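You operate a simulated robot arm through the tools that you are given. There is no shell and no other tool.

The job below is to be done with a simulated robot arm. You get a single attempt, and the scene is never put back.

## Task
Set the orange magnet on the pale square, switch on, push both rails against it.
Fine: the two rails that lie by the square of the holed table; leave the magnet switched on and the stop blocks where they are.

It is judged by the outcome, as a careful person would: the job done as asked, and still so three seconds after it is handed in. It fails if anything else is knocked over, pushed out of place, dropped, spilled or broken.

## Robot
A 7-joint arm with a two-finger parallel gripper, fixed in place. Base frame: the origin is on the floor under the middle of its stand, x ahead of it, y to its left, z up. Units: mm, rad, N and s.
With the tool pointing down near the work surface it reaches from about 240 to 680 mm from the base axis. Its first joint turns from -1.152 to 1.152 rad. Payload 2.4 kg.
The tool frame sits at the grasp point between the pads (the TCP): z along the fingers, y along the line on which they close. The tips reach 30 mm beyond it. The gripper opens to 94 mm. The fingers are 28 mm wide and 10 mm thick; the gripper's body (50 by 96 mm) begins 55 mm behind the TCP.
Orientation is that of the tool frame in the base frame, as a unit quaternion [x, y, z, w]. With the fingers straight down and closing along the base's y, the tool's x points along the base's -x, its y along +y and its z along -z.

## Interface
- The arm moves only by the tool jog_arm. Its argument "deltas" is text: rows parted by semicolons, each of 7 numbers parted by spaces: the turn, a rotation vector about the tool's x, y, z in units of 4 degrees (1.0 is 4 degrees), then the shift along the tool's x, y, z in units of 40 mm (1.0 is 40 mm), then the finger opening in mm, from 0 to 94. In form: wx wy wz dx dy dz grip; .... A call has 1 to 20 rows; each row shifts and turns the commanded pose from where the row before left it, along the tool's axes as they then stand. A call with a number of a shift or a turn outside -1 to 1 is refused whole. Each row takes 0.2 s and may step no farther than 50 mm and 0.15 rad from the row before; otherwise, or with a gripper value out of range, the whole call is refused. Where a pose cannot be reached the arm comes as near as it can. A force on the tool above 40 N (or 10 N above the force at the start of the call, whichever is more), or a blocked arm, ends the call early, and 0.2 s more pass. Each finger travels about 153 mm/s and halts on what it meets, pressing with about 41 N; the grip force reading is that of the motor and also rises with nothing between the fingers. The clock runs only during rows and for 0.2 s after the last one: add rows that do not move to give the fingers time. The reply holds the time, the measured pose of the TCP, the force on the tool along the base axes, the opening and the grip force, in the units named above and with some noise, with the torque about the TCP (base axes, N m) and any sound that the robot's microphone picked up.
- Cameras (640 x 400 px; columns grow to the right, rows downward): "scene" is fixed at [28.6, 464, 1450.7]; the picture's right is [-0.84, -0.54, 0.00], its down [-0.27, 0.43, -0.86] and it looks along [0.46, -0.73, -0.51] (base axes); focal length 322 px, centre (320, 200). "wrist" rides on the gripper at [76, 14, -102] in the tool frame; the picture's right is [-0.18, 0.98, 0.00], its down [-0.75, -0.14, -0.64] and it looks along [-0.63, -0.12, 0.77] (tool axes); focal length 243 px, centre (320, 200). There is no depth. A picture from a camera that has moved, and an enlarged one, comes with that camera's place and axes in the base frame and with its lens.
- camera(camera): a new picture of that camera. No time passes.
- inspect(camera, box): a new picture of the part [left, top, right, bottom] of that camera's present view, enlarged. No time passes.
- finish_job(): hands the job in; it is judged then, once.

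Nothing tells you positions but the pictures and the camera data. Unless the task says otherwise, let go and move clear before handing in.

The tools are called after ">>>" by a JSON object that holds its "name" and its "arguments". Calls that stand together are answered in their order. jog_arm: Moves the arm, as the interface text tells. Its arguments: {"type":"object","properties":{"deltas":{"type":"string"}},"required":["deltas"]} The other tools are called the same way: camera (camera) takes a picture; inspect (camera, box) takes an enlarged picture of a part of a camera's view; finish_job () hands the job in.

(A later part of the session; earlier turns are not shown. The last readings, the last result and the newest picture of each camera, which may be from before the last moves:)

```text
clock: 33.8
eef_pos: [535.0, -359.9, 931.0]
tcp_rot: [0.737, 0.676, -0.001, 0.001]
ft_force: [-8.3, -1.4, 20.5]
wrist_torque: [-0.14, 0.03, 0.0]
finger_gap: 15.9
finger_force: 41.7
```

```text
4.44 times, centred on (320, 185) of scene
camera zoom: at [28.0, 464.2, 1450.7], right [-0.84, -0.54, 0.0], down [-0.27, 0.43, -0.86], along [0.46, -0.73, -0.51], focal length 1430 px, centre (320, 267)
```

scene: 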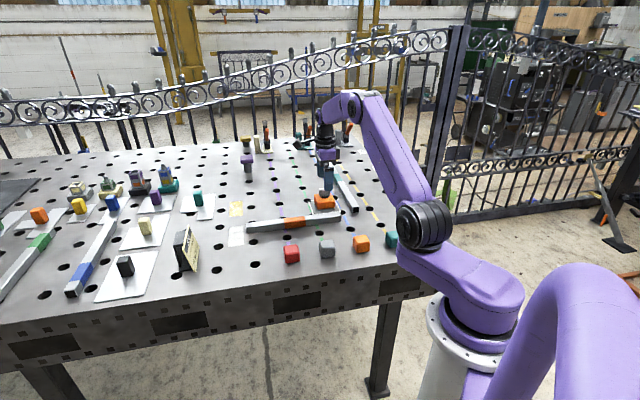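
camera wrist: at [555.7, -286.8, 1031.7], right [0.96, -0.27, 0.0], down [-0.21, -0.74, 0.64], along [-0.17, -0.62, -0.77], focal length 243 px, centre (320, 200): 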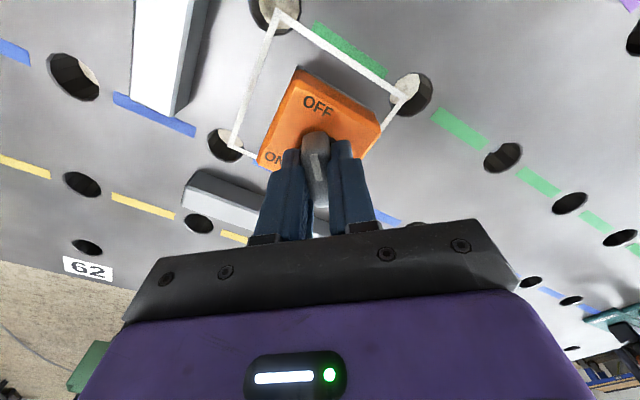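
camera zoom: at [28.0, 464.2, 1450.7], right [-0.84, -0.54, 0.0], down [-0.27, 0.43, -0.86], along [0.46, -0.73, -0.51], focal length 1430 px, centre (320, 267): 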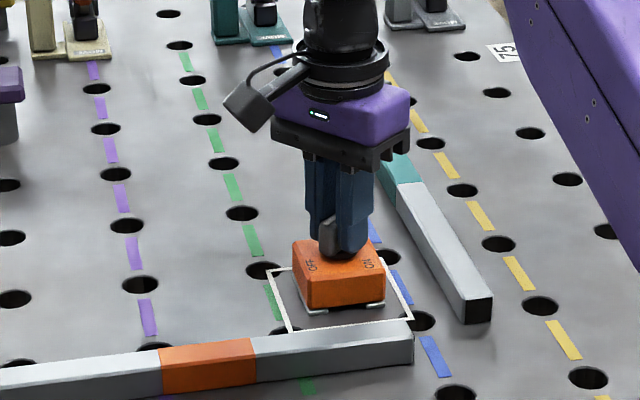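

Easing up worked: force is down to 20 N and the torque is near zero. I'll carry on turning with a small upward ease.

>>> {"name": "jog_arm", "arguments": {"deltas": "0 0 -0.6 0 0 -0.015 5; 0 0 -0.8 0 0 0 5; 0 0 -0.8 0 0 0 5; 0 0 -0.8 0 0 0 5; 0 0 -0.8 0 0 0 5; 0 0 -0.8 0 0 0 5; 0 0 0 0 0 0 5"}}

>>> {"name": "camera", "arguments": {"camera": "wrist"}}

>>> {"name": "inspect", "arguments": {"camera": "wrist", "box": [240, 60, 400, 220]}}

```text
clock: 35.4
eef_pos: [532.9, -361.2, 929.9]
tcp_rot: [0.619, 0.785, -0.001, -0.001]
ft_force: [-9.0, -4.5, 4.1]
wrist_torque: [-1.16, -0.27, -0.02]
finger_gap: 15.8
finger_force: 40.9
```

```text
taken
camera wrist: at [531.1, -284.3, 1031.8], right [1.0, 0.05, 0.0], down [0.04, -0.77, 0.64], along [0.03, -0.64, -0.77], focal length 243 px, centre (320, 200)
```

wrist: 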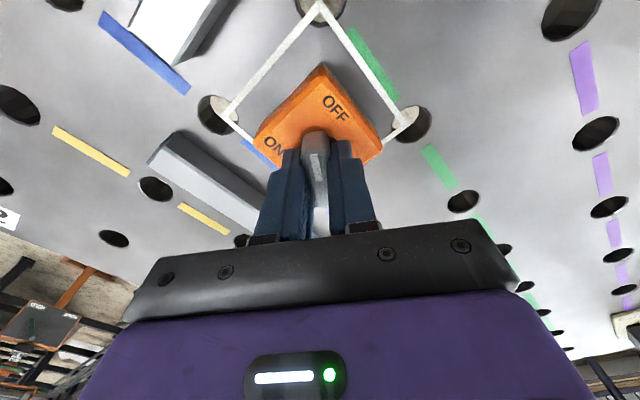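

```text
2.50 times, centred on (320, 140) of wrist
camera zoom: at [531.1, -284.3, 1031.8], right [1.0, 0.05, 0.0], down [0.04, -0.77, 0.64], along [0.03, -0.64, -0.77], focal length 606 px, centre (320, 350)
```

zoom: 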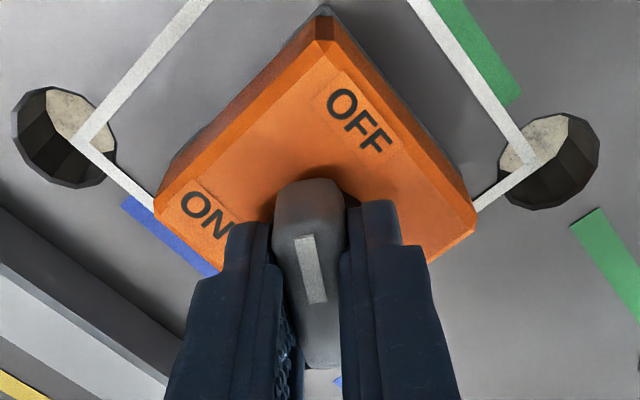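

The knob is about 58° round, but a side moment has built up in the grip. I'll release and re-grip to clear it.

>>> {"name": "jog_arm", "arguments": {"deltas": "0 0 0 0 0 0 25; 0 0 0 0 0 0 26; 0 0 0 0 0 0 26"}}

>>> {"name": "inspect", "arguments": {"camera": "wrist", "box": [240, 60, 400, 220]}}

```text
clock: 36.2
eef_pos: [535.6, -361.0, 930.8]
tcp_rot: [0.619, 0.785, 0.001, 0.0]
ft_force: [0.3, -0.5, -0.6]
wrist_torque: [0.03, 0.01, -0.02]
finger_gap: 26.2
finger_force: 0.1
```

```text
2.50 times, centred on (320, 140) of wrist
camera zoom: at [532.0, -283.9, 1032.0], right [1.0, 0.05, 0.0], down [0.04, -0.77, 0.64], along [0.03, -0.64, -0.77], focal length 606 px, centre (320, 350)
```

zoom: 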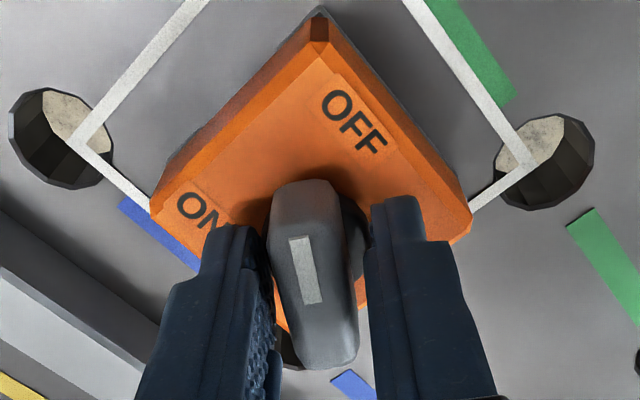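

The knob holds its new angle and the forces are clear. The bar is a little off the tool axis, so I'll shift about 1-2 mm, re-grip and continue.

>>> {"name": "jog_arm", "arguments": {"deltas": "0 0 0 0.045 -0.03 0 26; 0 0 0 0 0 0 20; 0 0 0 0 0 0 12; 0 0 0 0 0 0 5; 0 0 0 0 0 0 5"}}

>>> {"name": "inspect", "arguments": {"camera": "wrist", "box": [240, 60, 400, 220]}}

```text
clock: 37.4
eef_pos: [534.1, -359.2, 932.1]
tcp_rot: [0.619, 0.785, 0.0, 0.001]
ft_force: [3.8, -0.9, 0.5]
wrist_torque: [0.01, -0.03, 0.01]
finger_gap: 15.5
finger_force: 40.9
```

```text
2.50 times, centred on (320, 140) of wrist
camera zoom: at [530.4, -282.7, 1032.4], right [1.0, 0.05, 0.0], down [0.04, -0.77, 0.64], along [0.03, -0.64, -0.77], focal length 606 px, centre (320, 350)
```

zoom: 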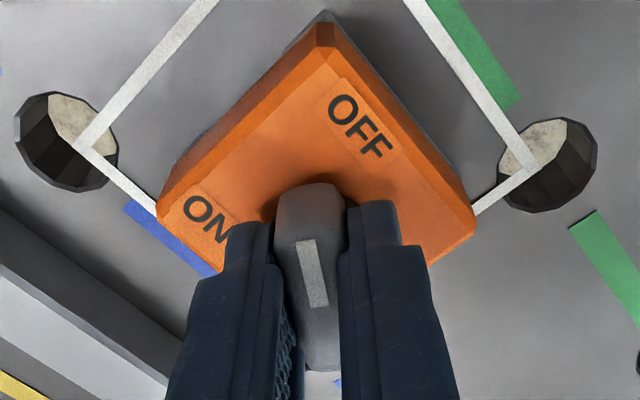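

The re-grip has low force. Continuing counter-clockwise about 29°.

>>> {"name": "jog_arm", "arguments": {"deltas": "0 0 -0.8 0 0 0 5; 0 0 -0.8 0 0 0 5; 0 0 -0.8 0 0 0 5; 0 0 -0.8 0 0 0 5; 0 0 -0.8 0 0 0 5; 0 0 -0.8 0 0 0 5; 0 0 -0.8 0 0 0 5; 0 0 -0.8 0 0 0 5; 0 0 -0.8 0 0 0 5; 0 0 0 0 0 0 5"}}

>>> {"name": "inspect", "arguments": {"camera": "wrist", "box": [240, 60, 400, 220]}}

```text
clock: 39.6
eef_pos: [532.2, -359.5, 931.4]
tcp_rot: [0.406, 0.914, 0.0, 0.0]
ft_force: [-5.0, -10.0, 4.3]
wrist_torque: [0.17, 0.41, 0.07]
finger_gap: 15.4
finger_force: 41.1
```

```text
2.50 times, centred on (320, 140) of wrist
camera zoom: at [492.7, -294.6, 1032.4], right [0.85, 0.52, 0.0], down [0.4, -0.65, 0.64], along [0.34, -0.55, -0.77], focal length 606 px, centre (320, 350)
```

zoom: 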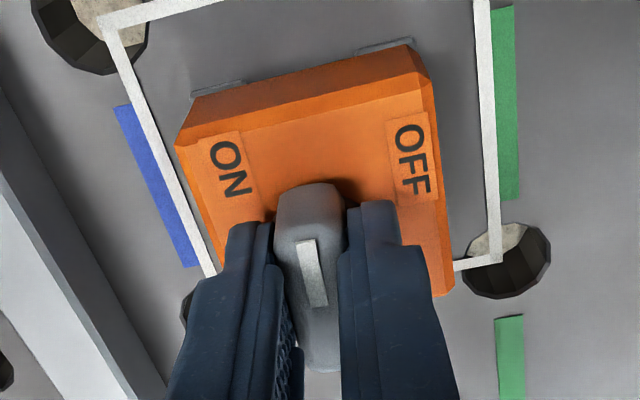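

The knob is at about 87° with no stop felt yet, and the body is still aligned. ON is marked on the opposite side, so I'll keep turning toward 180° in portions.

>>> {"name": "jog_arm", "arguments": {"deltas": "0 0 0 0 0 0 24; 0 0 0 0 0 0 24; 0 0 0 0 0 0 12; 0 0 0 0 0 0 5; 0 0 0 0 0 0 5; 0 0 -0.8 0 0 0 5; 0 0 -0.8 0 0 0 5; 0 0 -0.8 0 0 0 5; 0 0 -0.8 0 0 0 5; 0 0 -0.8 0 0 0 5; 0 0 -0.8 0 0 0 5; 0 0 -0.8 0 0 0 5; 0 0 -0.8 0 0 0 5; 0 0 0 0 0 0 5"}}

>>> {"name": "inspect", "arguments": {"camera": "wrist", "box": [240, 60, 400, 220]}}

```text
clock: 42.6
eef_pos: [531.9, -359.4, 931.3]
tcp_rot: [0.193, 0.981, 0.0, -0.001]
ft_force: [-19.3, -3.9, 3.6]
wrist_torque: [-0.11, 0.37, -1.64]
finger_gap: 26.3
finger_force: 41.4
```

```text
2.50 times, centred on (320, 140) of wrist
camera zoom: at [467.2, -318.2, 1032.3], right [0.54, 0.84, 0.0], down [0.65, -0.42, 0.64], along [0.54, -0.35, -0.77], focal length 606 px, centre (320, 350)
```

zoom: 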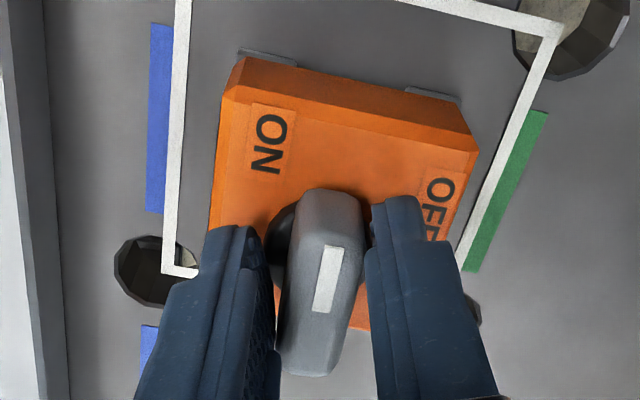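

The knob reached a hard stop after about 90°. The fingers slipped past the bar at 1.6 N m while the body didn't move, so the magnet is gripping the table. I'll open, turn back and check the knob.

>>> {"name": "jog_arm", "arguments": {"deltas": "0 0 0 0 0 0 40; 0 0 0 0 0 0 60; 0 0 0 0 0 0 60; 0 0 0 0 0 -0.5 60; 0 0 0.8 0 0 -0.5 60; 0 0 0.8 0 0 -0.5 60; 0 0 0.8 0 0 0 60; 0 0 0.8 0 0 0 60; 0 0 0.8 0 0 0 60; 0 0 0.8 0 0 0 60; 0 0 0.8 0 0 0 60; 0 0 0 0 0 0 60"}}

>>> {"name": "camera", "arguments": {"camera": "wrist"}}

>>> {"name": "inspect", "arguments": {"camera": "wrist", "box": [220, 40, 420, 200]}}

>>> {"name": "inspect", "arguments": {"camera": "scene", "box": [280, 140, 360, 230]}}

```text
clock: 45.2
eef_pos: [533.0, -359.3, 991.8]
tcp_rot: [0.38, 0.925, 0.0, 0.0]
ft_force: [0.5, 0.2, 0.5]
wrist_torque: [0.01, 0.01, -0.04]
finger_gap: 59.7
finger_force: 0.1
```

```text
taken
camera wrist: at [489.8, -295.5, 1092.5], right [0.82, 0.57, 0.0], down [0.44, -0.63, 0.64], along [0.37, -0.53, -0.77], focal length 243 px, centre (320, 200)
```

wrist: 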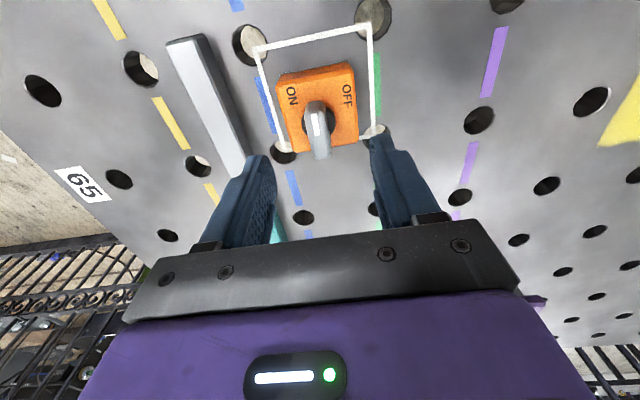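

```text
2.50 times, centred on (320, 120) of wrist
camera zoom: at [489.8, -295.5, 1092.5], right [0.82, 0.57, 0.0], down [0.44, -0.63, 0.64], along [0.37, -0.53, -0.77], focal length 606 px, centre (320, 400)
```

zoom: 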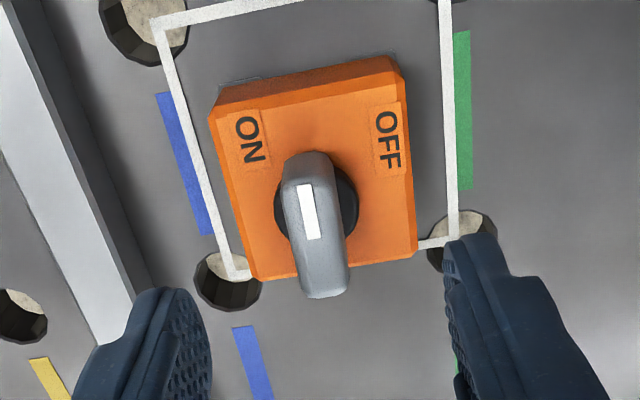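

```text
4.44 times, centred on (320, 185) of scene
camera zoom: at [28.6, 464.0, 1450.7], right [-0.84, -0.54, 0.0], down [-0.27, 0.43, -0.86], along [0.46, -0.73, -0.51], focal length 1430 px, centre (320, 267)
```

zoom: 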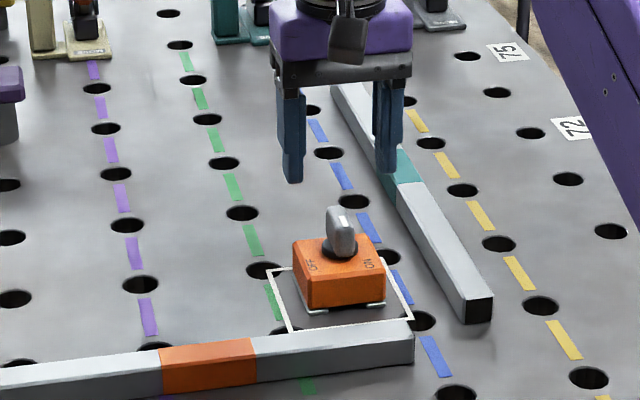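

The pointer now sits 90° from OFF against its stop, and the magnet held firm against 1.6 N m, so it's ON. Next is rail 1 (orange band): about n 520-543, m 91-392, centred near m=240. I'll put both spread fingers behind its near side.

>>> {"name": "jog_arm", "arguments": {"deltas": "0 0 0.08 0 0 -0.3 94; 0 0 0 0.715 0.385 0 94; 0 0 0 0.715 0.385 0 94; 0 0 0 0.715 0.385 0 94; 0 0 0 0.715 0.385 0 94; 0 0 0 0.715 0.385 0 94; 0 0 0 0 0 0 94"}}

>>> {"name": "camera", "arguments": {"camera": "wrist"}}

>>> {"name": "camera", "arguments": {"camera": "scene"}}

```text
clock: 46.8
eef_pos: [485.7, -203.8, 1001.5]
tcp_rot: [0.382, 0.924, 0.0, 0.0]
ft_force: [0.5, -0.3, -0.6]
wrist_torque: [0.02, 0.0, 0.01]
finger_gap: 94.0
finger_force: 0.1
```

```text
taken
camera wrist: at [443.3, -139.4, 1102.4], right [0.82, 0.57, 0.0], down [0.43, -0.63, 0.64], along [0.36, -0.53, -0.77], focal length 243 px, centre (320, 200)
```

wrist: 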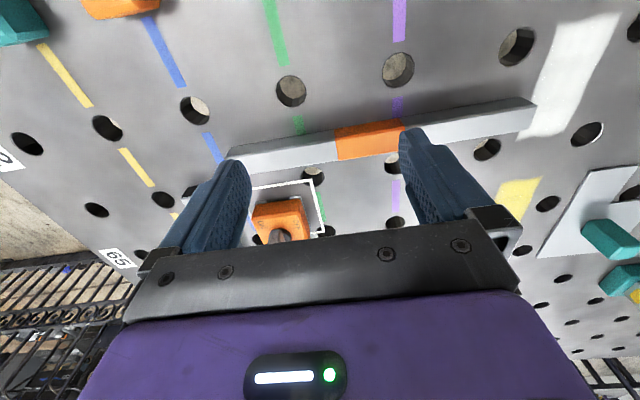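

```text
taken
```

scene: 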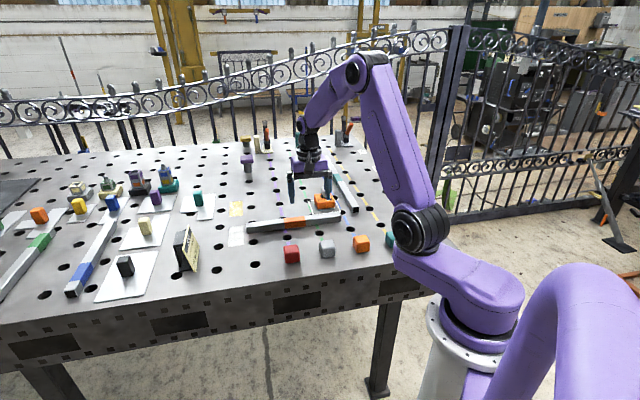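

>>> {"name": "inspect", "arguments": {"camera": "wrist", "box": [180, 60, 440, 250]}}

>>> {"name": "inspect", "arguments": {"camera": "wrist", "box": [380, 60, 580, 200]}}

```text
2.11 times, centred on (310, 155) of wrist
camera zoom: at [443.3, -139.4, 1102.4], right [0.82, 0.57, 0.0], down [0.43, -0.63, 0.64], along [0.36, -0.53, -0.77], focal length 511 px, centre (341, 295)
```

zoom: 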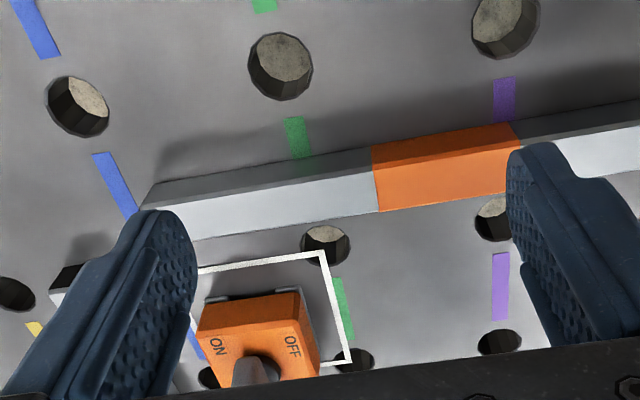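

```text
2.86 times, centred on (480, 130) of wrist
camera zoom: at [443.3, -139.4, 1102.4], right [0.82, 0.57, 0.0], down [0.43, -0.63, 0.64], along [0.36, -0.53, -0.77], focal length 693 px, centre (-137, 400)
```

zoom: 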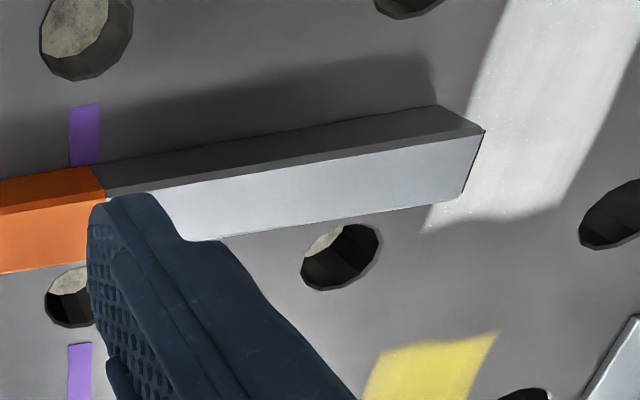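

Rail 1's near face is at n≈520, parallel to the fingers, spanning m 93-393. My fingers at m≈148 and 252 span its centre and reach the magnet's edge. I'll lower behind it with an 18 mm gap.

>>> {"name": "jog_arm", "arguments": {"deltas": "0 0 0 0 0 0.9 94; 0 0 0 0 0 0.9 94; 0 0 0 0 0 0.6 94; 0 0 0 0 0 0.2 94; 0 0 0 0 0 0 94"}}

>>> {"name": "camera", "arguments": {"camera": "wrist"}}

>>> {"name": "inspect", "arguments": {"camera": "scene", "box": [235, 145, 375, 255]}}

```text
clock: 48.0
eef_pos: [487.2, -204.7, 899.8]
tcp_rot: [0.382, 0.924, 0.0, 0.0]
ft_force: [-0.7, -0.8, -0.6]
wrist_torque: [0.01, 0.01, 0.0]
finger_gap: 94.4
finger_force: 0.1
```

```text
taken
camera wrist: at [443.4, -140.1, 1000.9], right [0.82, 0.57, 0.0], down [0.43, -0.63, 0.64], along [0.36, -0.53, -0.77], focal length 243 px, centre (320, 200)
```

wrist: 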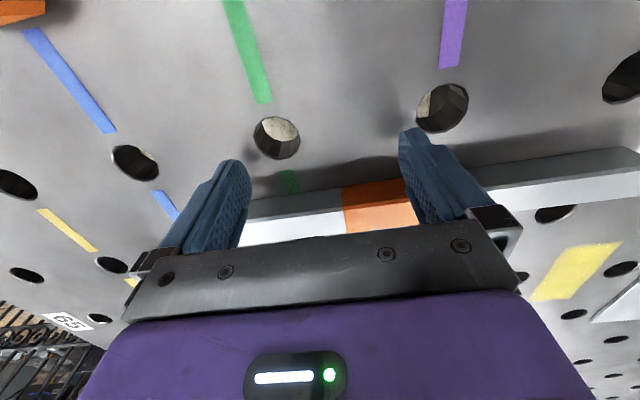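

```text
3.64 times, centred on (305, 200) of scene
camera zoom: at [28.6, 464.0, 1450.7], right [-0.84, -0.54, 0.0], down [-0.27, 0.43, -0.86], along [0.46, -0.73, -0.51], focal length 1170 px, centre (374, 200)
```

zoom: 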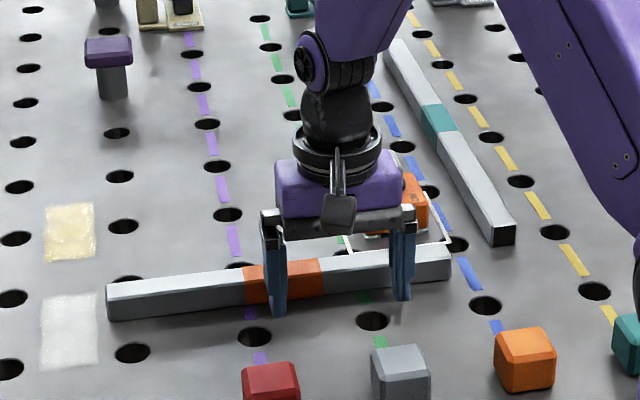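

The fingers are down behind the rail. I'll push forward along +n, slowly, the first 60 mm.

>>> {"name": "jog_arm", "arguments": {"deltas": "0 0 0 0 0 0.08 94; 0 0 0 -0.2 0 0 94; 0 0 0 -0.2 0 0 94; 0 0 0 -0.2 0 0 94; 0 0 0 -0.2 0 0 94; 0 0 0 -0.2 0 0 94; 0 0 0 -0.2 0 0 94; 0 0 0 -0.2 0 0 94; 0 0 0 0 0 0 94"}}

>>> {"name": "inspect", "arguments": {"camera": "scene", "box": [235, 145, 375, 255]}}

>>> {"name": "camera", "arguments": {"camera": "wrist"}}

```text
clock: 50.0
eef_pos: [524.9, -243.4, 897.7]
tcp_rot: [0.381, 0.924, 0.0, 0.0]
ft_force: [-0.3, 1.2, 0.5]
wrist_torque: [0.01, 0.01, 0.04]
finger_gap: 93.9
finger_force: 0.0
```

```text
3.64 times, centred on (305, 200) of scene
camera zoom: at [28.6, 464.0, 1450.7], right [-0.84, -0.54, 0.0], down [-0.27, 0.43, -0.86], along [0.46, -0.73, -0.51], focal length 1170 px, centre (374, 200)
```

zoom: 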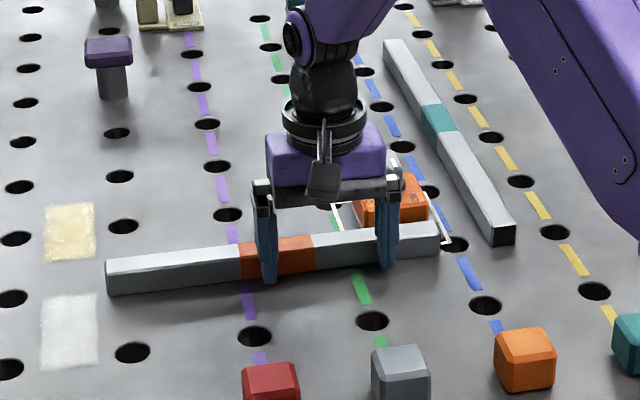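

```text
taken
camera wrist: at [482.7, -179.5, 998.0], right [0.82, 0.57, 0.0], down [0.43, -0.63, 0.64], along [0.36, -0.53, -0.77], focal length 243 px, centre (320, 200)
```

wrist: 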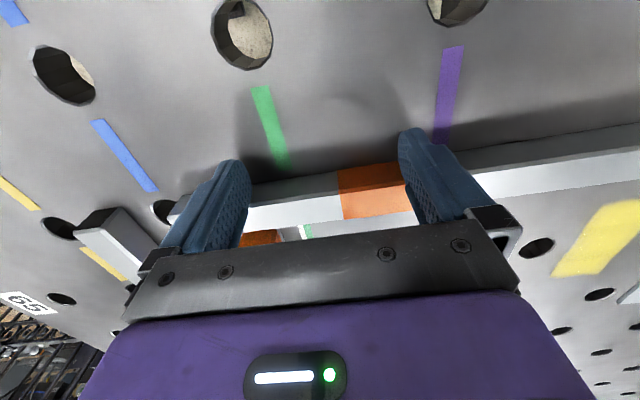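

The rail slides cleanly and stays parallel, with about 17 mm to go. Continuing in small steps.

>>> {"name": "jog_arm", "arguments": {"deltas": "0 0 0 -0.1 0 0 94; 0 0 0 -0.1 0 0 94; 0 0 0 -0.1 0 0 94; 0 0 0 -0.05 0 0 94; 0 0 0 0 0 0 94"}}

>>> {"name": "inspect", "arguments": {"camera": "scene", "box": [270, 160, 350, 230]}}

>>> {"name": "inspect", "arguments": {"camera": "wrist", "box": [160, 140, 440, 260]}}

```text
clock: 51.2
eef_pos: [537.1, -252.2, 895.2]
tcp_rot: [0.383, 0.924, -0.001, 0.0]
ft_force: [-0.7, 2.3, 0.3]
wrist_torque: [0.02, 0.0, 0.09]
finger_gap: 93.8
finger_force: 0.1
```

```text
5.71 times, centred on (310, 195) of scene
camera zoom: at [28.5, 464.1, 1450.7], right [-0.84, -0.54, 0.0], down [-0.27, 0.43, -0.86], along [0.46, -0.73, -0.51], focal length 1839 px, centre (377, 229)
```

zoom: 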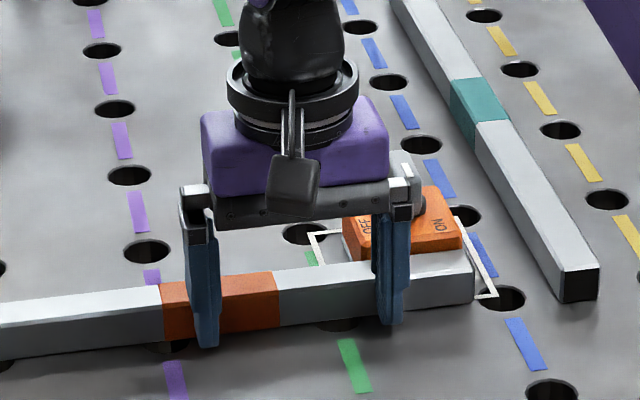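

```text
2.29 times, centred on (300, 200) of wrist
camera zoom: at [492.8, -189.1, 997.3], right [0.82, 0.57, 0.0], down [0.43, -0.63, 0.64], along [0.36, -0.53, -0.77], focal length 555 px, centre (366, 200)
```

zoom: 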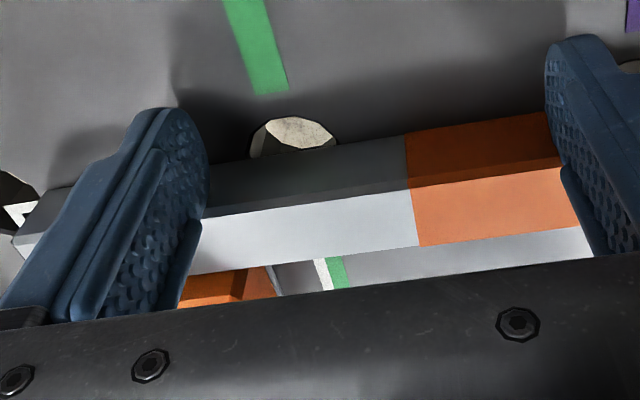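

The rail is nearly against the magnet. I'll step in 1 mm moves until the force rises.

>>> {"name": "jog_arm", "arguments": {"deltas": "0 0 0 -0.03 0 0 94; 0 0 0 -0.03 0 0 94; 0 0 0 0 0 0 94"}}

```text
clock: 52.0
eef_pos: [537.4, -254.9, 896.6]
tcp_rot: [0.382, 0.924, 0.0, 0.0]
ft_force: [-3.1, 0.7, 1.3]
wrist_torque: [-0.01, 0.05, -0.03]
finger_gap: 94.1
finger_force: 0.0
```

>>> {"name": "jog_arm", "arguments": {"deltas": "0 0 0 -0.03 0 0 94; 0 0 0 -0.03 0 0 94; 0 0 0 0 0 0 94"}}

>>> {"name": "inspect", "arguments": {"camera": "scene", "box": [290, 170, 340, 220]}}

>>> {"name": "inspect", "arguments": {"camera": "wrist", "box": [160, 140, 440, 260]}}

```text
clock: 52.8
eef_pos: [536.4, -254.9, 896.1]
tcp_rot: [0.382, 0.924, 0.001, -0.003]
ft_force: [-15.6, 12.4, 3.8]
wrist_torque: [0.02, 0.3, -0.79]
finger_gap: 93.9
finger_force: 0.1
```

```text
8.00 times, centred on (315, 195) of scene
camera zoom: at [28.1, 464.4, 1450.6], right [-0.84, -0.54, 0.0], down [-0.27, 0.43, -0.86], along [0.46, -0.73, -0.51], focal length 2575 px, centre (360, 240)
```

zoom: 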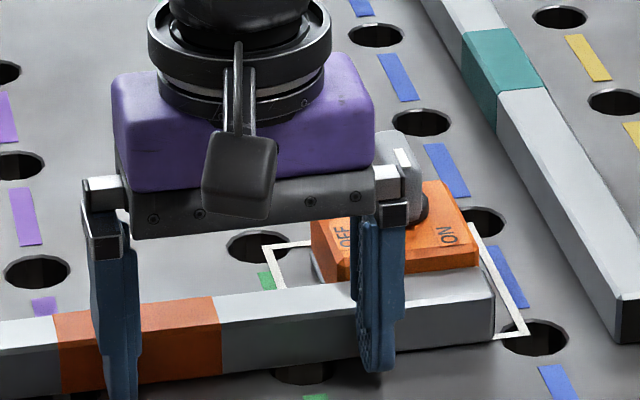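

```text
2.29 times, centred on (300, 200) of wrist
camera zoom: at [495.2, -191.3, 997.5], right [0.82, 0.57, 0.0], down [0.44, -0.63, 0.64], along [0.36, -0.53, -0.77], focal length 555 px, centre (366, 200)
```

zoom: 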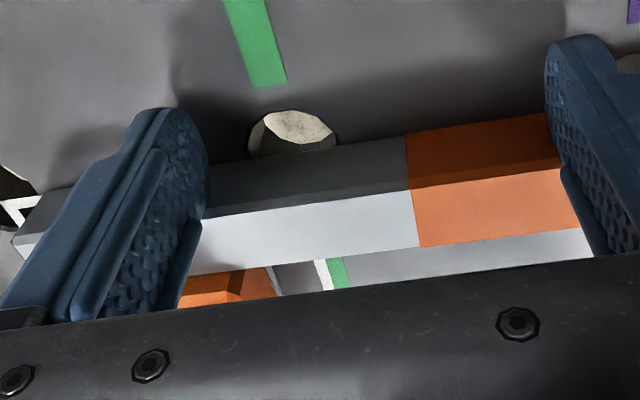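

Contact: about 20 N against the magnet, and the magnet hasn't moved. I'll back away from the rail, lift and inspect the corner from above.

>>> {"name": "jog_arm", "arguments": {"deltas": "0 0 0 0.1 0 0 94; 0 0 0 0.3 0 0 94; 0 0 0 0 0 -0.6 94; 0 0 0 0 0 -0.9 94; 0 0 0 0 0 -0.9 94; 0 0 0 -0.7 -0.6 -0.2 94; 0 0 0 -0.7 -0.6 -0.2 94; 0 0 0 -0.6 -0.7 0 94; 0 0 0 0 0 0 94"}}

>>> {"name": "camera", "arguments": {"camera": "wrist"}}

>>> {"name": "inspect", "arguments": {"camera": "wrist", "box": [200, 20, 400, 200]}}

>>> {"name": "inspect", "arguments": {"camera": "scene", "box": [270, 160, 360, 230]}}

```text
clock: 54.8
eef_pos: [531.5, -354.0, 1008.7]
tcp_rot: [0.381, 0.925, 0.0, 0.001]
ft_force: [-0.7, -0.6, 0.1]
wrist_torque: [-0.01, -0.03, 0.03]
finger_gap: 93.8
finger_force: 0.0
```

```text
taken
camera wrist: at [488.7, -291.0, 1110.4], right [0.82, 0.57, 0.0], down [0.44, -0.63, 0.64], along [0.36, -0.53, -0.77], focal length 243 px, centre (320, 200)
```

wrist: 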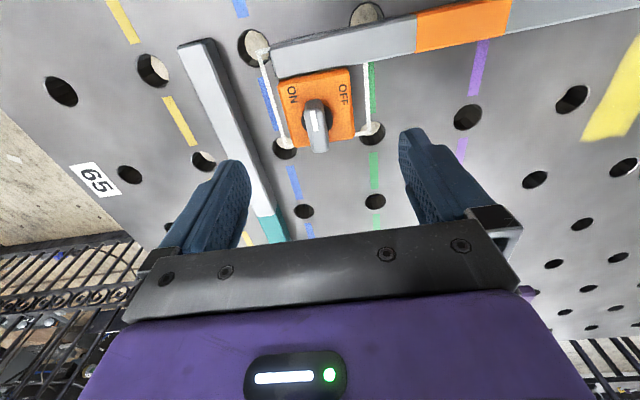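

```text
2.22 times, centred on (300, 110) of wrist
camera zoom: at [488.7, -291.0, 1110.4], right [0.82, 0.57, 0.0], down [0.44, -0.63, 0.64], along [0.36, -0.53, -0.77], focal length 539 px, centre (364, 400)
```

zoom: 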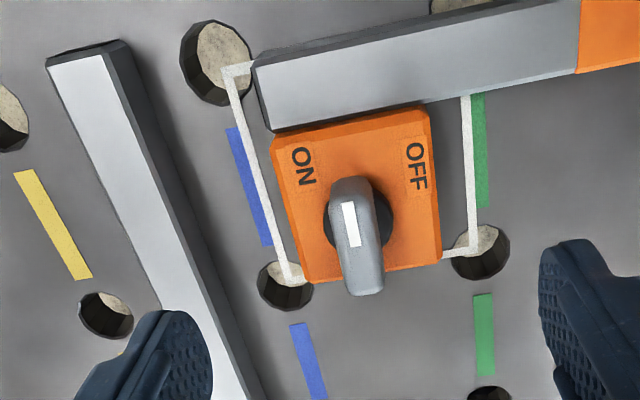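

```text
5.71 times, centred on (315, 195) of scene
camera zoom: at [28.6, 464.0, 1450.7], right [-0.84, -0.54, 0.0], down [-0.27, 0.43, -0.86], along [0.46, -0.73, -0.51], focal length 1839 px, centre (349, 229)
```

zoom: 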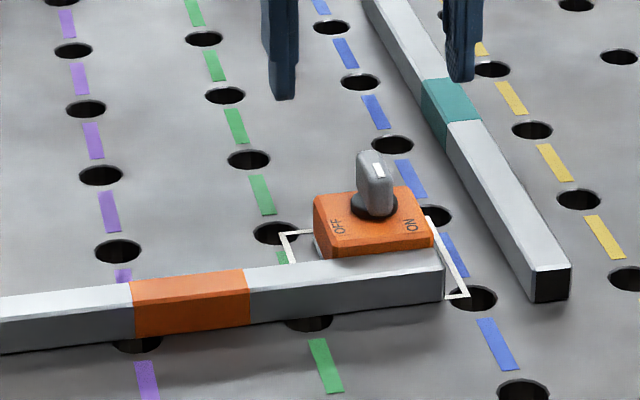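

Rail 1 lies flush against the magnet, with its end 2-3 mm short of the magnet's side face. Rail 2 (teal band) is long, about 430 mm, and its middle is out of reach. So I'll grip it near n=640, carry it most of the way while holding its angle, then finish with a push.

>>> {"name": "jog_arm", "arguments": {"deltas": "0 0 0 -0.1125 -0.797 0 60; 0 0 0 -0.1125 -0.797 0 60; 0 0 0 -0.1125 -0.797 0 60; 0 0 0 0 0 0.6 60; 0 0 0 0 0 0.6 60; 0 0 0 0 0 0 60"}}

>>> {"name": "camera", "arguments": {"camera": "wrist"}}

>>> {"name": "inspect", "arguments": {"camera": "wrist", "box": [220, 40, 420, 220]}}

>>> {"name": "inspect", "arguments": {"camera": "scene", "box": [270, 140, 370, 230]}}

```text
clock: 56.2
eef_pos: [473.5, -431.3, 959.3]
tcp_rot: [0.382, 0.924, 0.0, 0.0]
ft_force: [0.5, -0.7, 0.0]
wrist_torque: [-0.02, -0.02, 0.0]
finger_gap: 59.8
finger_force: 0.0
```

```text
taken
camera wrist: at [429.6, -368.7, 1060.6], right [0.82, 0.57, 0.0], down [0.43, -0.63, 0.64], along [0.36, -0.53, -0.77], focal length 243 px, centre (320, 200)
```

wrist: 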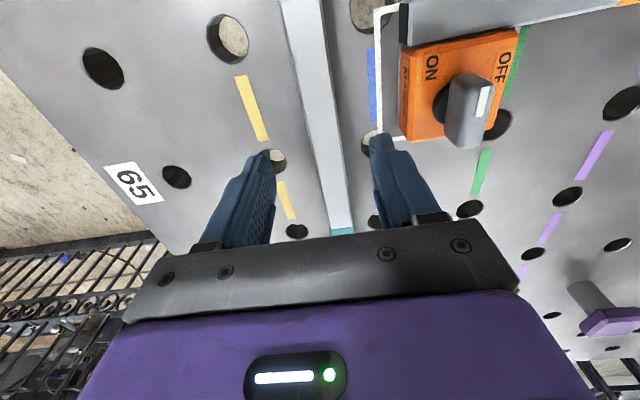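

```text
2.22 times, centred on (320, 130) of wrist
camera zoom: at [429.6, -368.7, 1060.6], right [0.82, 0.57, 0.0], down [0.43, -0.63, 0.64], along [0.36, -0.53, -0.77], focal length 539 px, centre (320, 356)
```

zoom: 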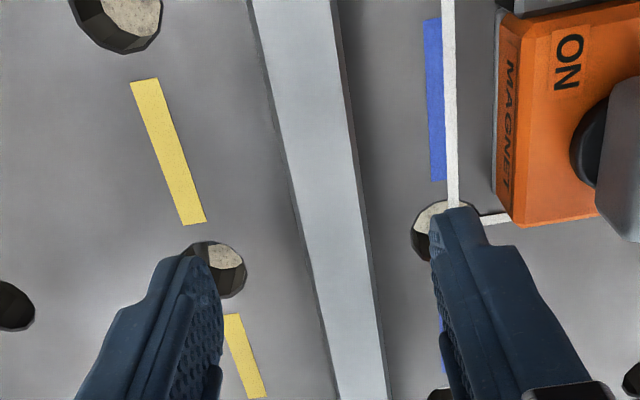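

```text
4.44 times, centred on (320, 185) of scene
camera zoom: at [28.6, 464.0, 1450.7], right [-0.84, -0.54, 0.0], down [-0.27, 0.43, -0.86], along [0.46, -0.73, -0.51], focal length 1430 px, centre (320, 267)
```

zoom: 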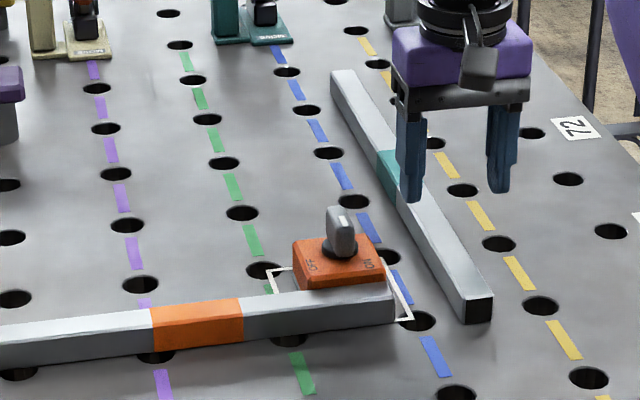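

The tool is over rail 2 within about 1.5 mm and the fingers clear the magnet. I'll lower and grip.

>>> {"name": "jog_arm", "arguments": {"deltas": "0 0 0 0 0.035 0.5 60; 0 0 0 0 0 0.5 60; 0 0 0 0 0 0.4 60; 0 0 0 0 0 0.13 60; 0 0 0 0 0 0 60"}}

>>> {"name": "camera", "arguments": {"camera": "wrist"}}

>>> {"name": "inspect", "arguments": {"camera": "scene", "box": [270, 140, 370, 230]}}

```text
clock: 57.4
eef_pos: [473.1, -432.1, 899.4]
tcp_rot: [0.381, 0.924, 0.0, -0.001]
ft_force: [-0.2, -0.3, -0.5]
wrist_torque: [0.02, 0.01, 0.02]
finger_gap: 59.9
finger_force: 0.0
```

```text
taken
camera wrist: at [429.8, -368.9, 999.5], right [0.82, 0.57, 0.0], down [0.43, -0.63, 0.64], along [0.36, -0.53, -0.77], focal length 243 px, centre (320, 200)
```

wrist: 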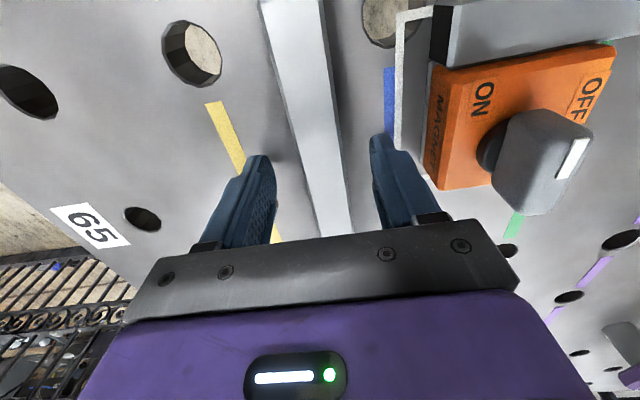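

```text
4.44 times, centred on (320, 185) of scene
camera zoom: at [28.6, 464.0, 1450.7], right [-0.84, -0.54, 0.0], down [-0.27, 0.43, -0.86], along [0.46, -0.73, -0.51], focal length 1430 px, centre (320, 267)
```

zoom: 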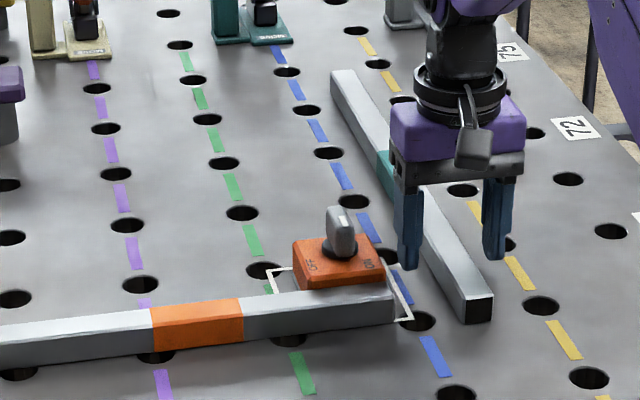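

The fingers straddle rail 2. Closing on it now.

>>> {"name": "jog_arm", "arguments": {"deltas": "0 0 0 0 0 0 45; 0 0 0 0 0 0 32; 0 0 0 0 0 0 26; 0 0 0 0 0 0 20; 0 0 0 0 0 0 15; 0 0 0 0 0 0 15"}}

>>> {"name": "camera", "arguments": {"camera": "wrist"}}

>>> {"name": "inspect", "arguments": {"camera": "scene", "box": [270, 140, 370, 230]}}

```text
clock: 58.8
eef_pos: [473.4, -431.1, 898.9]
tcp_rot: [0.381, 0.925, -0.001, 0.0]
ft_force: [2.1, 2.4, -0.3]
wrist_torque: [-0.02, -0.06, 0.38]
finger_gap: 24.6
finger_force: 40.8
```

```text
taken
camera wrist: at [429.9, -368.6, 999.6], right [0.82, 0.57, 0.0], down [0.43, -0.63, 0.64], along [0.36, -0.53, -0.77], focal length 243 px, centre (320, 200)
```

wrist: 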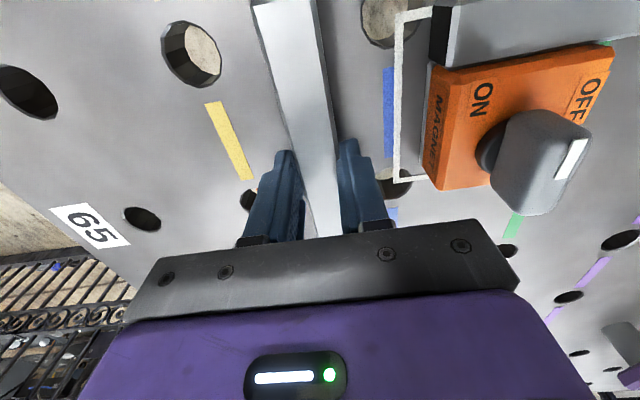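

```text
4.44 times, centred on (320, 185) of scene
camera zoom: at [28.6, 464.1, 1450.7], right [-0.84, -0.54, 0.0], down [-0.27, 0.43, -0.86], along [0.46, -0.73, -0.51], focal length 1430 px, centre (320, 267)
```

zoom: 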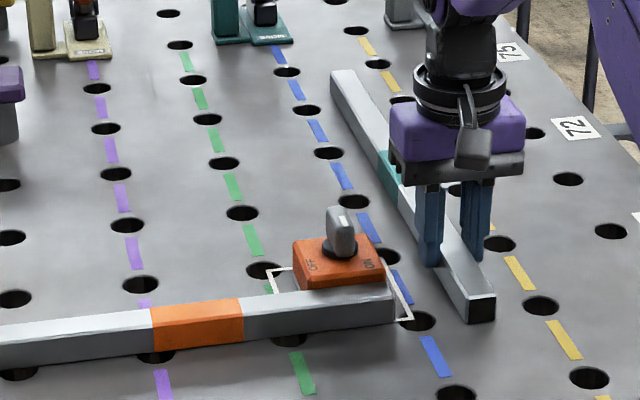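

The grip is good at 24.6 mm. I'll slide it 32 mm toward the magnet, stopping before the inner finger reaches the magnet.

>>> {"name": "jog_arm", "arguments": {"deltas": "0 0 0 0 0.1 0 15; 0 0 0 0 0.1 0 15; 0 0 0 0 0.1 0 15; 0 0 0 0 0.1 0 15; 0 0 0 0 0 0 15"}}

>>> {"name": "camera", "arguments": {"camera": "wrist"}}

>>> {"name": "inspect", "arguments": {"camera": "scene", "box": [270, 140, 370, 230]}}

```text
clock: 60.0
eef_pos: [485.5, -420.8, 898.5]
tcp_rot: [0.381, 0.925, 0.001, 0.0]
ft_force: [-1.3, -1.0, 4.8]
wrist_torque: [0.27, 0.41, 0.08]
finger_gap: 24.6
finger_force: 40.9
```

```text
taken
camera wrist: at [441.9, -357.5, 999.6], right [0.82, 0.57, 0.0], down [0.44, -0.63, 0.64], along [0.36, -0.53, -0.77], focal length 243 px, centre (320, 200)
```

wrist: 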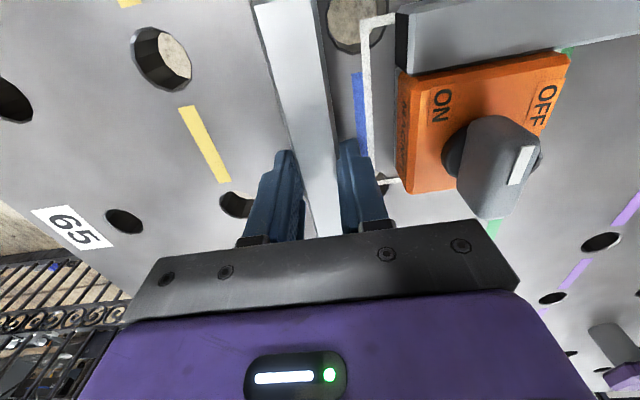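

```text
4.44 times, centred on (320, 185) of scene
camera zoom: at [28.5, 464.1, 1450.7], right [-0.84, -0.54, 0.0], down [-0.27, 0.43, -0.86], along [0.46, -0.73, -0.51], focal length 1430 px, centre (320, 267)
```

zoom: 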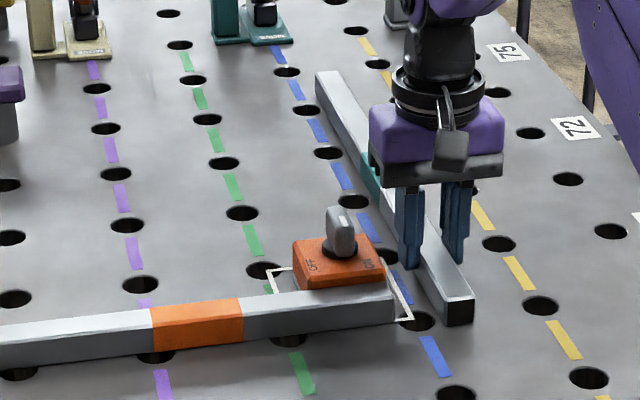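

The whole rail moves parallel. Another 16 mm.

>>> {"name": "jog_arm", "arguments": {"deltas": "0 0 0 0 0.1 0 15; 0 0 0 0 0.1 0 15; 0 0 0 0 0.1 0 15; 0 0 0 0 0.08 0 15; 0 0 0 0 0 0 15"}}

>>> {"name": "camera", "arguments": {"camera": "wrist"}}

>>> {"name": "inspect", "arguments": {"camera": "wrist", "box": [240, 0, 440, 220]}}

>>> {"name": "inspect", "arguments": {"camera": "scene", "box": [280, 150, 350, 220]}}

```text
clock: 61.2
eef_pos: [496.5, -409.5, 899.3]
tcp_rot: [0.381, 0.924, 0.0, -0.001]
ft_force: [-2.0, -1.4, -0.4]
wrist_torque: [-0.31, -0.16, -0.38]
finger_gap: 24.8
finger_force: 40.9
```

```text
taken
camera wrist: at [452.5, -345.7, 999.6], right [0.82, 0.57, 0.0], down [0.43, -0.63, 0.64], along [0.36, -0.53, -0.77], focal length 243 px, centre (320, 200)
```

wrist: 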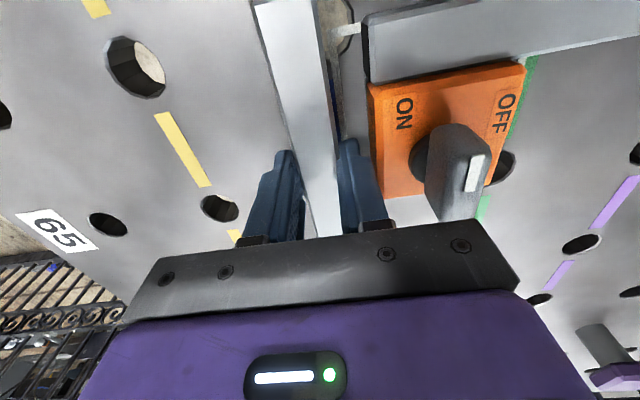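

```text
1.82 times, centred on (340, 110) of wrist
camera zoom: at [452.5, -345.7, 999.6], right [0.82, 0.57, 0.0], down [0.43, -0.63, 0.64], along [0.36, -0.53, -0.77], focal length 441 px, centre (284, 364)
```

zoom: 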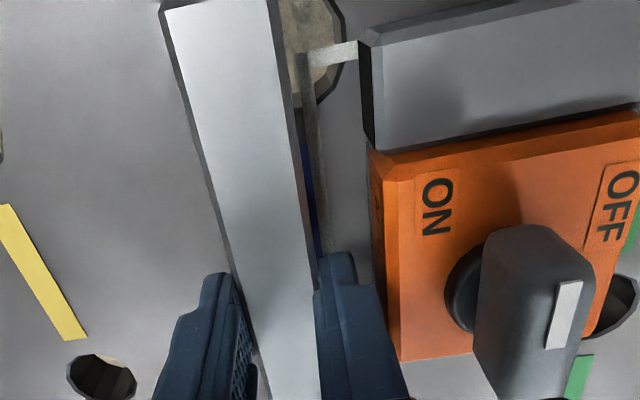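

```text
5.71 times, centred on (315, 185) of scene
camera zoom: at [28.5, 464.0, 1450.8], right [-0.84, -0.54, 0.0], down [-0.27, 0.43, -0.86], along [0.46, -0.73, -0.51], focal length 1839 px, centre (349, 286)
```

zoom: 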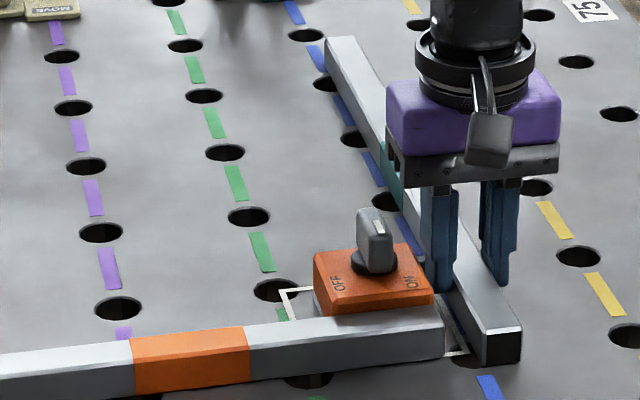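

There is about an 18 mm gap between the rail face and the magnet, and 8 mm from finger to magnet. I'll move 3 mm more, release with a small opening and lift out.

>>> {"name": "jog_arm", "arguments": {"deltas": "0 0 0 0 0.08 0 15; 0 0 0 0 0 0 15; 0 0 0 0 0 0 29; 0 0 0 0 0 0 29; 0 0 0 0 0 -0.4 29; 0 0 0 0 0 -0.6 29; 0 0 0 0 0 -0.6 29; 0 0 0 0 0 0 29"}}

>>> {"name": "camera", "arguments": {"camera": "wrist"}}

>>> {"name": "inspect", "arguments": {"camera": "wrist", "box": [240, 0, 440, 220]}}

>>> {"name": "inspect", "arguments": {"camera": "scene", "box": [280, 150, 350, 220]}}

```text
clock: 63.0
eef_pos: [498.5, -407.4, 963.5]
tcp_rot: [0.382, 0.924, 0.0, 0.0]
ft_force: [0.7, 0.2, 0.0]
wrist_torque: [0.03, 0.0, -0.02]
finger_gap: 29.1
finger_force: 0.1
```

```text
taken
camera wrist: at [454.7, -344.2, 1063.7], right [0.82, 0.57, 0.0], down [0.43, -0.63, 0.64], along [0.36, -0.53, -0.77], focal length 243 px, centre (320, 200)
```

wrist: 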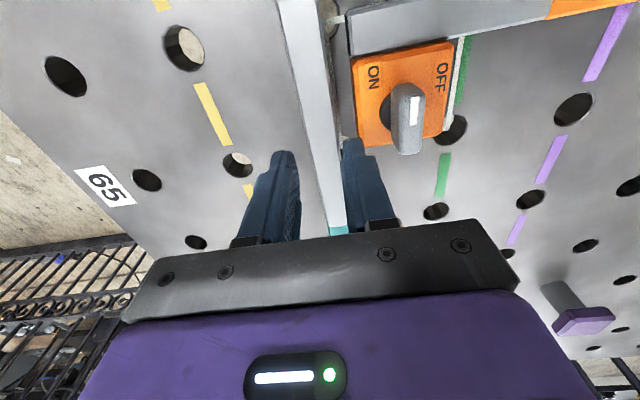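

```text
1.82 times, centred on (340, 110) of wrist
camera zoom: at [454.7, -344.2, 1063.7], right [0.82, 0.57, 0.0], down [0.43, -0.63, 0.64], along [0.36, -0.53, -0.77], focal length 441 px, centre (284, 364)
```

zoom: 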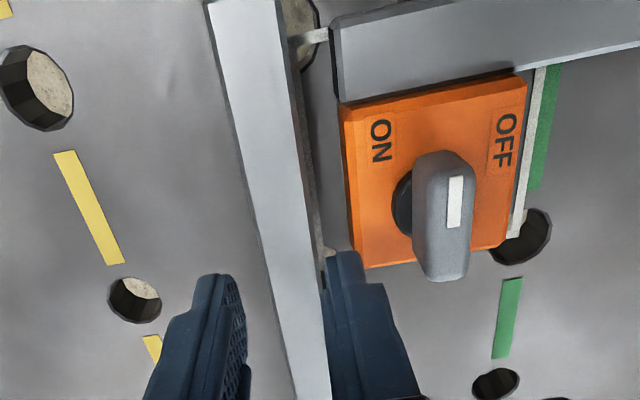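

```text
5.71 times, centred on (315, 185) of scene
camera zoom: at [28.6, 464.0, 1450.7], right [-0.84, -0.54, 0.0], down [-0.27, 0.43, -0.86], along [0.46, -0.73, -0.51], focal length 1839 px, centre (349, 286)
```

zoom: 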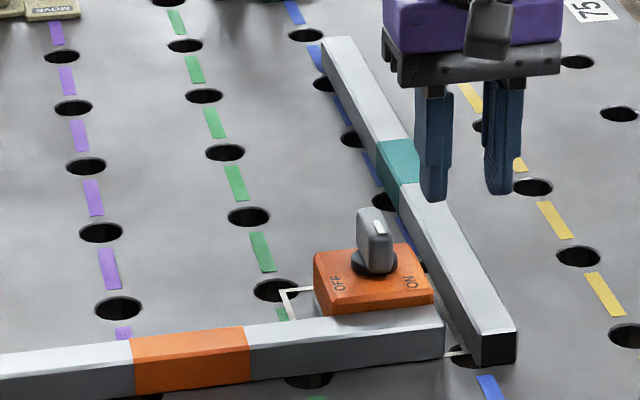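

Rail 2 lies parallel about 15 mm short of the magnet. I'll close the fingers, go over to its outer side opposite the magnet, lower and finish with a flat push.

>>> {"name": "jog_arm", "arguments": {"deltas": "0 0 0 0 0 -0.2 29; 0 0 0 -0.12 -0.45 0 10; 0 0 0 0 -0.45 0 0; 0 0 0 0 0 0 0; 0 0 0 0 0 0.6 0; 0 0 0 0 0 0.6 0; 0 0 0 0 0 0 0"}}

>>> {"name": "camera", "arguments": {"camera": "wrist"}}

>>> {"name": "inspect", "arguments": {"camera": "scene", "box": [280, 150, 350, 220]}}

```text
clock: 64.6
eef_pos: [476.7, -437.9, 921.2]
tcp_rot: [0.382, 0.924, 0.0, 0.001]
ft_force: [-0.2, -0.3, 0.2]
wrist_torque: [0.02, -0.02, -0.01]
finger_gap: 0.0
finger_force: 33.0
```

```text
taken
camera wrist: at [433.4, -373.0, 1021.9], right [0.82, 0.57, 0.0], down [0.43, -0.63, 0.64], along [0.36, -0.53, -0.77], focal length 243 px, centre (320, 200)
```

wrist: 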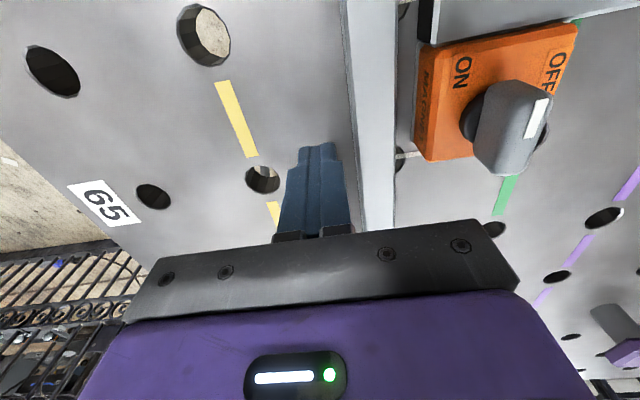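

```text
5.71 times, centred on (315, 185) of scene
camera zoom: at [28.6, 464.0, 1450.7], right [-0.84, -0.54, 0.0], down [-0.27, 0.43, -0.86], along [0.46, -0.73, -0.51], focal length 1839 px, centre (349, 286)
```

zoom: 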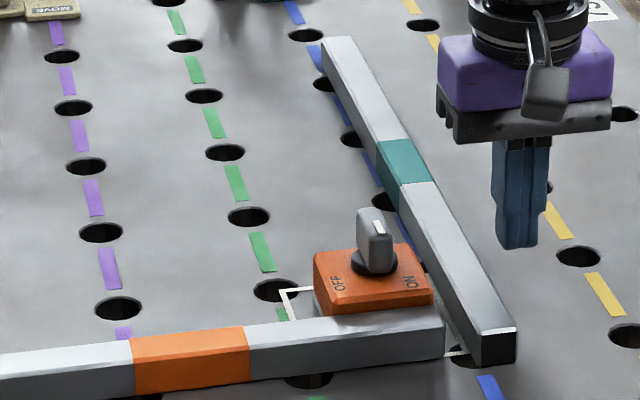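

The closed fingers are just outside rail 2, with clearance to lower. Going down to push height.

>>> {"name": "jog_arm", "arguments": {"deltas": "0 0 0 0 0 0.35 0; 0 0 0 0 0 0.25 0; 0 0 0 0 0 0 0; 0 0 0 0 0.1 0 0; 0 0 0 0 0.1 0 0; 0 0 0 0 0.1 0 0; 0 0 0 0 0 0 0"}}

>>> {"name": "camera", "arguments": {"camera": "wrist"}}

>>> {"name": "inspect", "arguments": {"camera": "scene", "box": [280, 150, 350, 220]}}

```text
clock: 66.2
eef_pos: [483.9, -426.8, 899.5]
tcp_rot: [0.382, 0.924, 0.0, 0.0]
ft_force: [0.4, -0.5, -0.7]
wrist_torque: [-0.01, -0.01, -0.01]
finger_gap: 0.0
finger_force: 32.8
```

```text
taken
camera wrist: at [442.0, -364.7, 999.8], right [0.82, 0.57, 0.0], down [0.43, -0.63, 0.64], along [0.36, -0.53, -0.77], focal length 243 px, centre (320, 200)
```

wrist: 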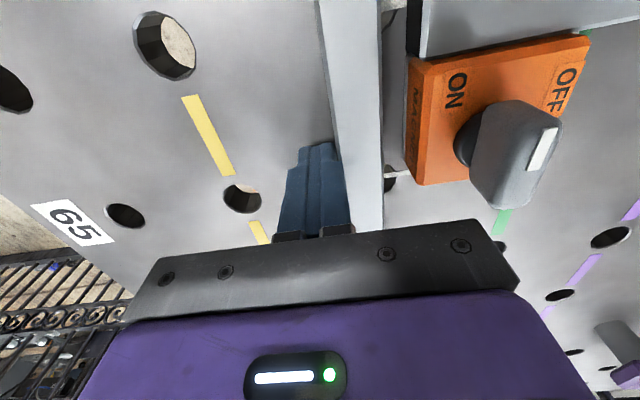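

```text
5.71 times, centred on (315, 185) of scene
camera zoom: at [28.6, 464.0, 1450.7], right [-0.84, -0.54, 0.0], down [-0.27, 0.43, -0.86], along [0.46, -0.73, -0.51], focal length 1839 px, centre (349, 286)
```

zoom: 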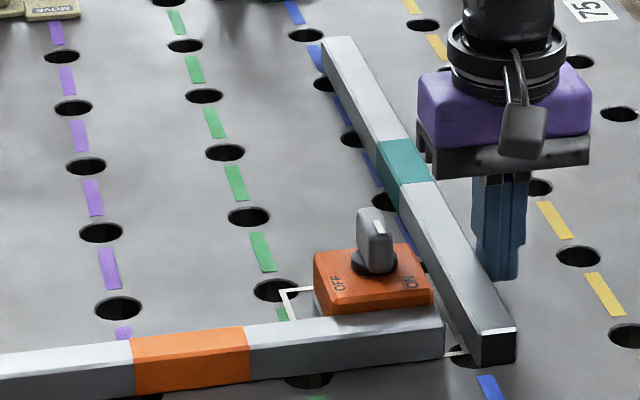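

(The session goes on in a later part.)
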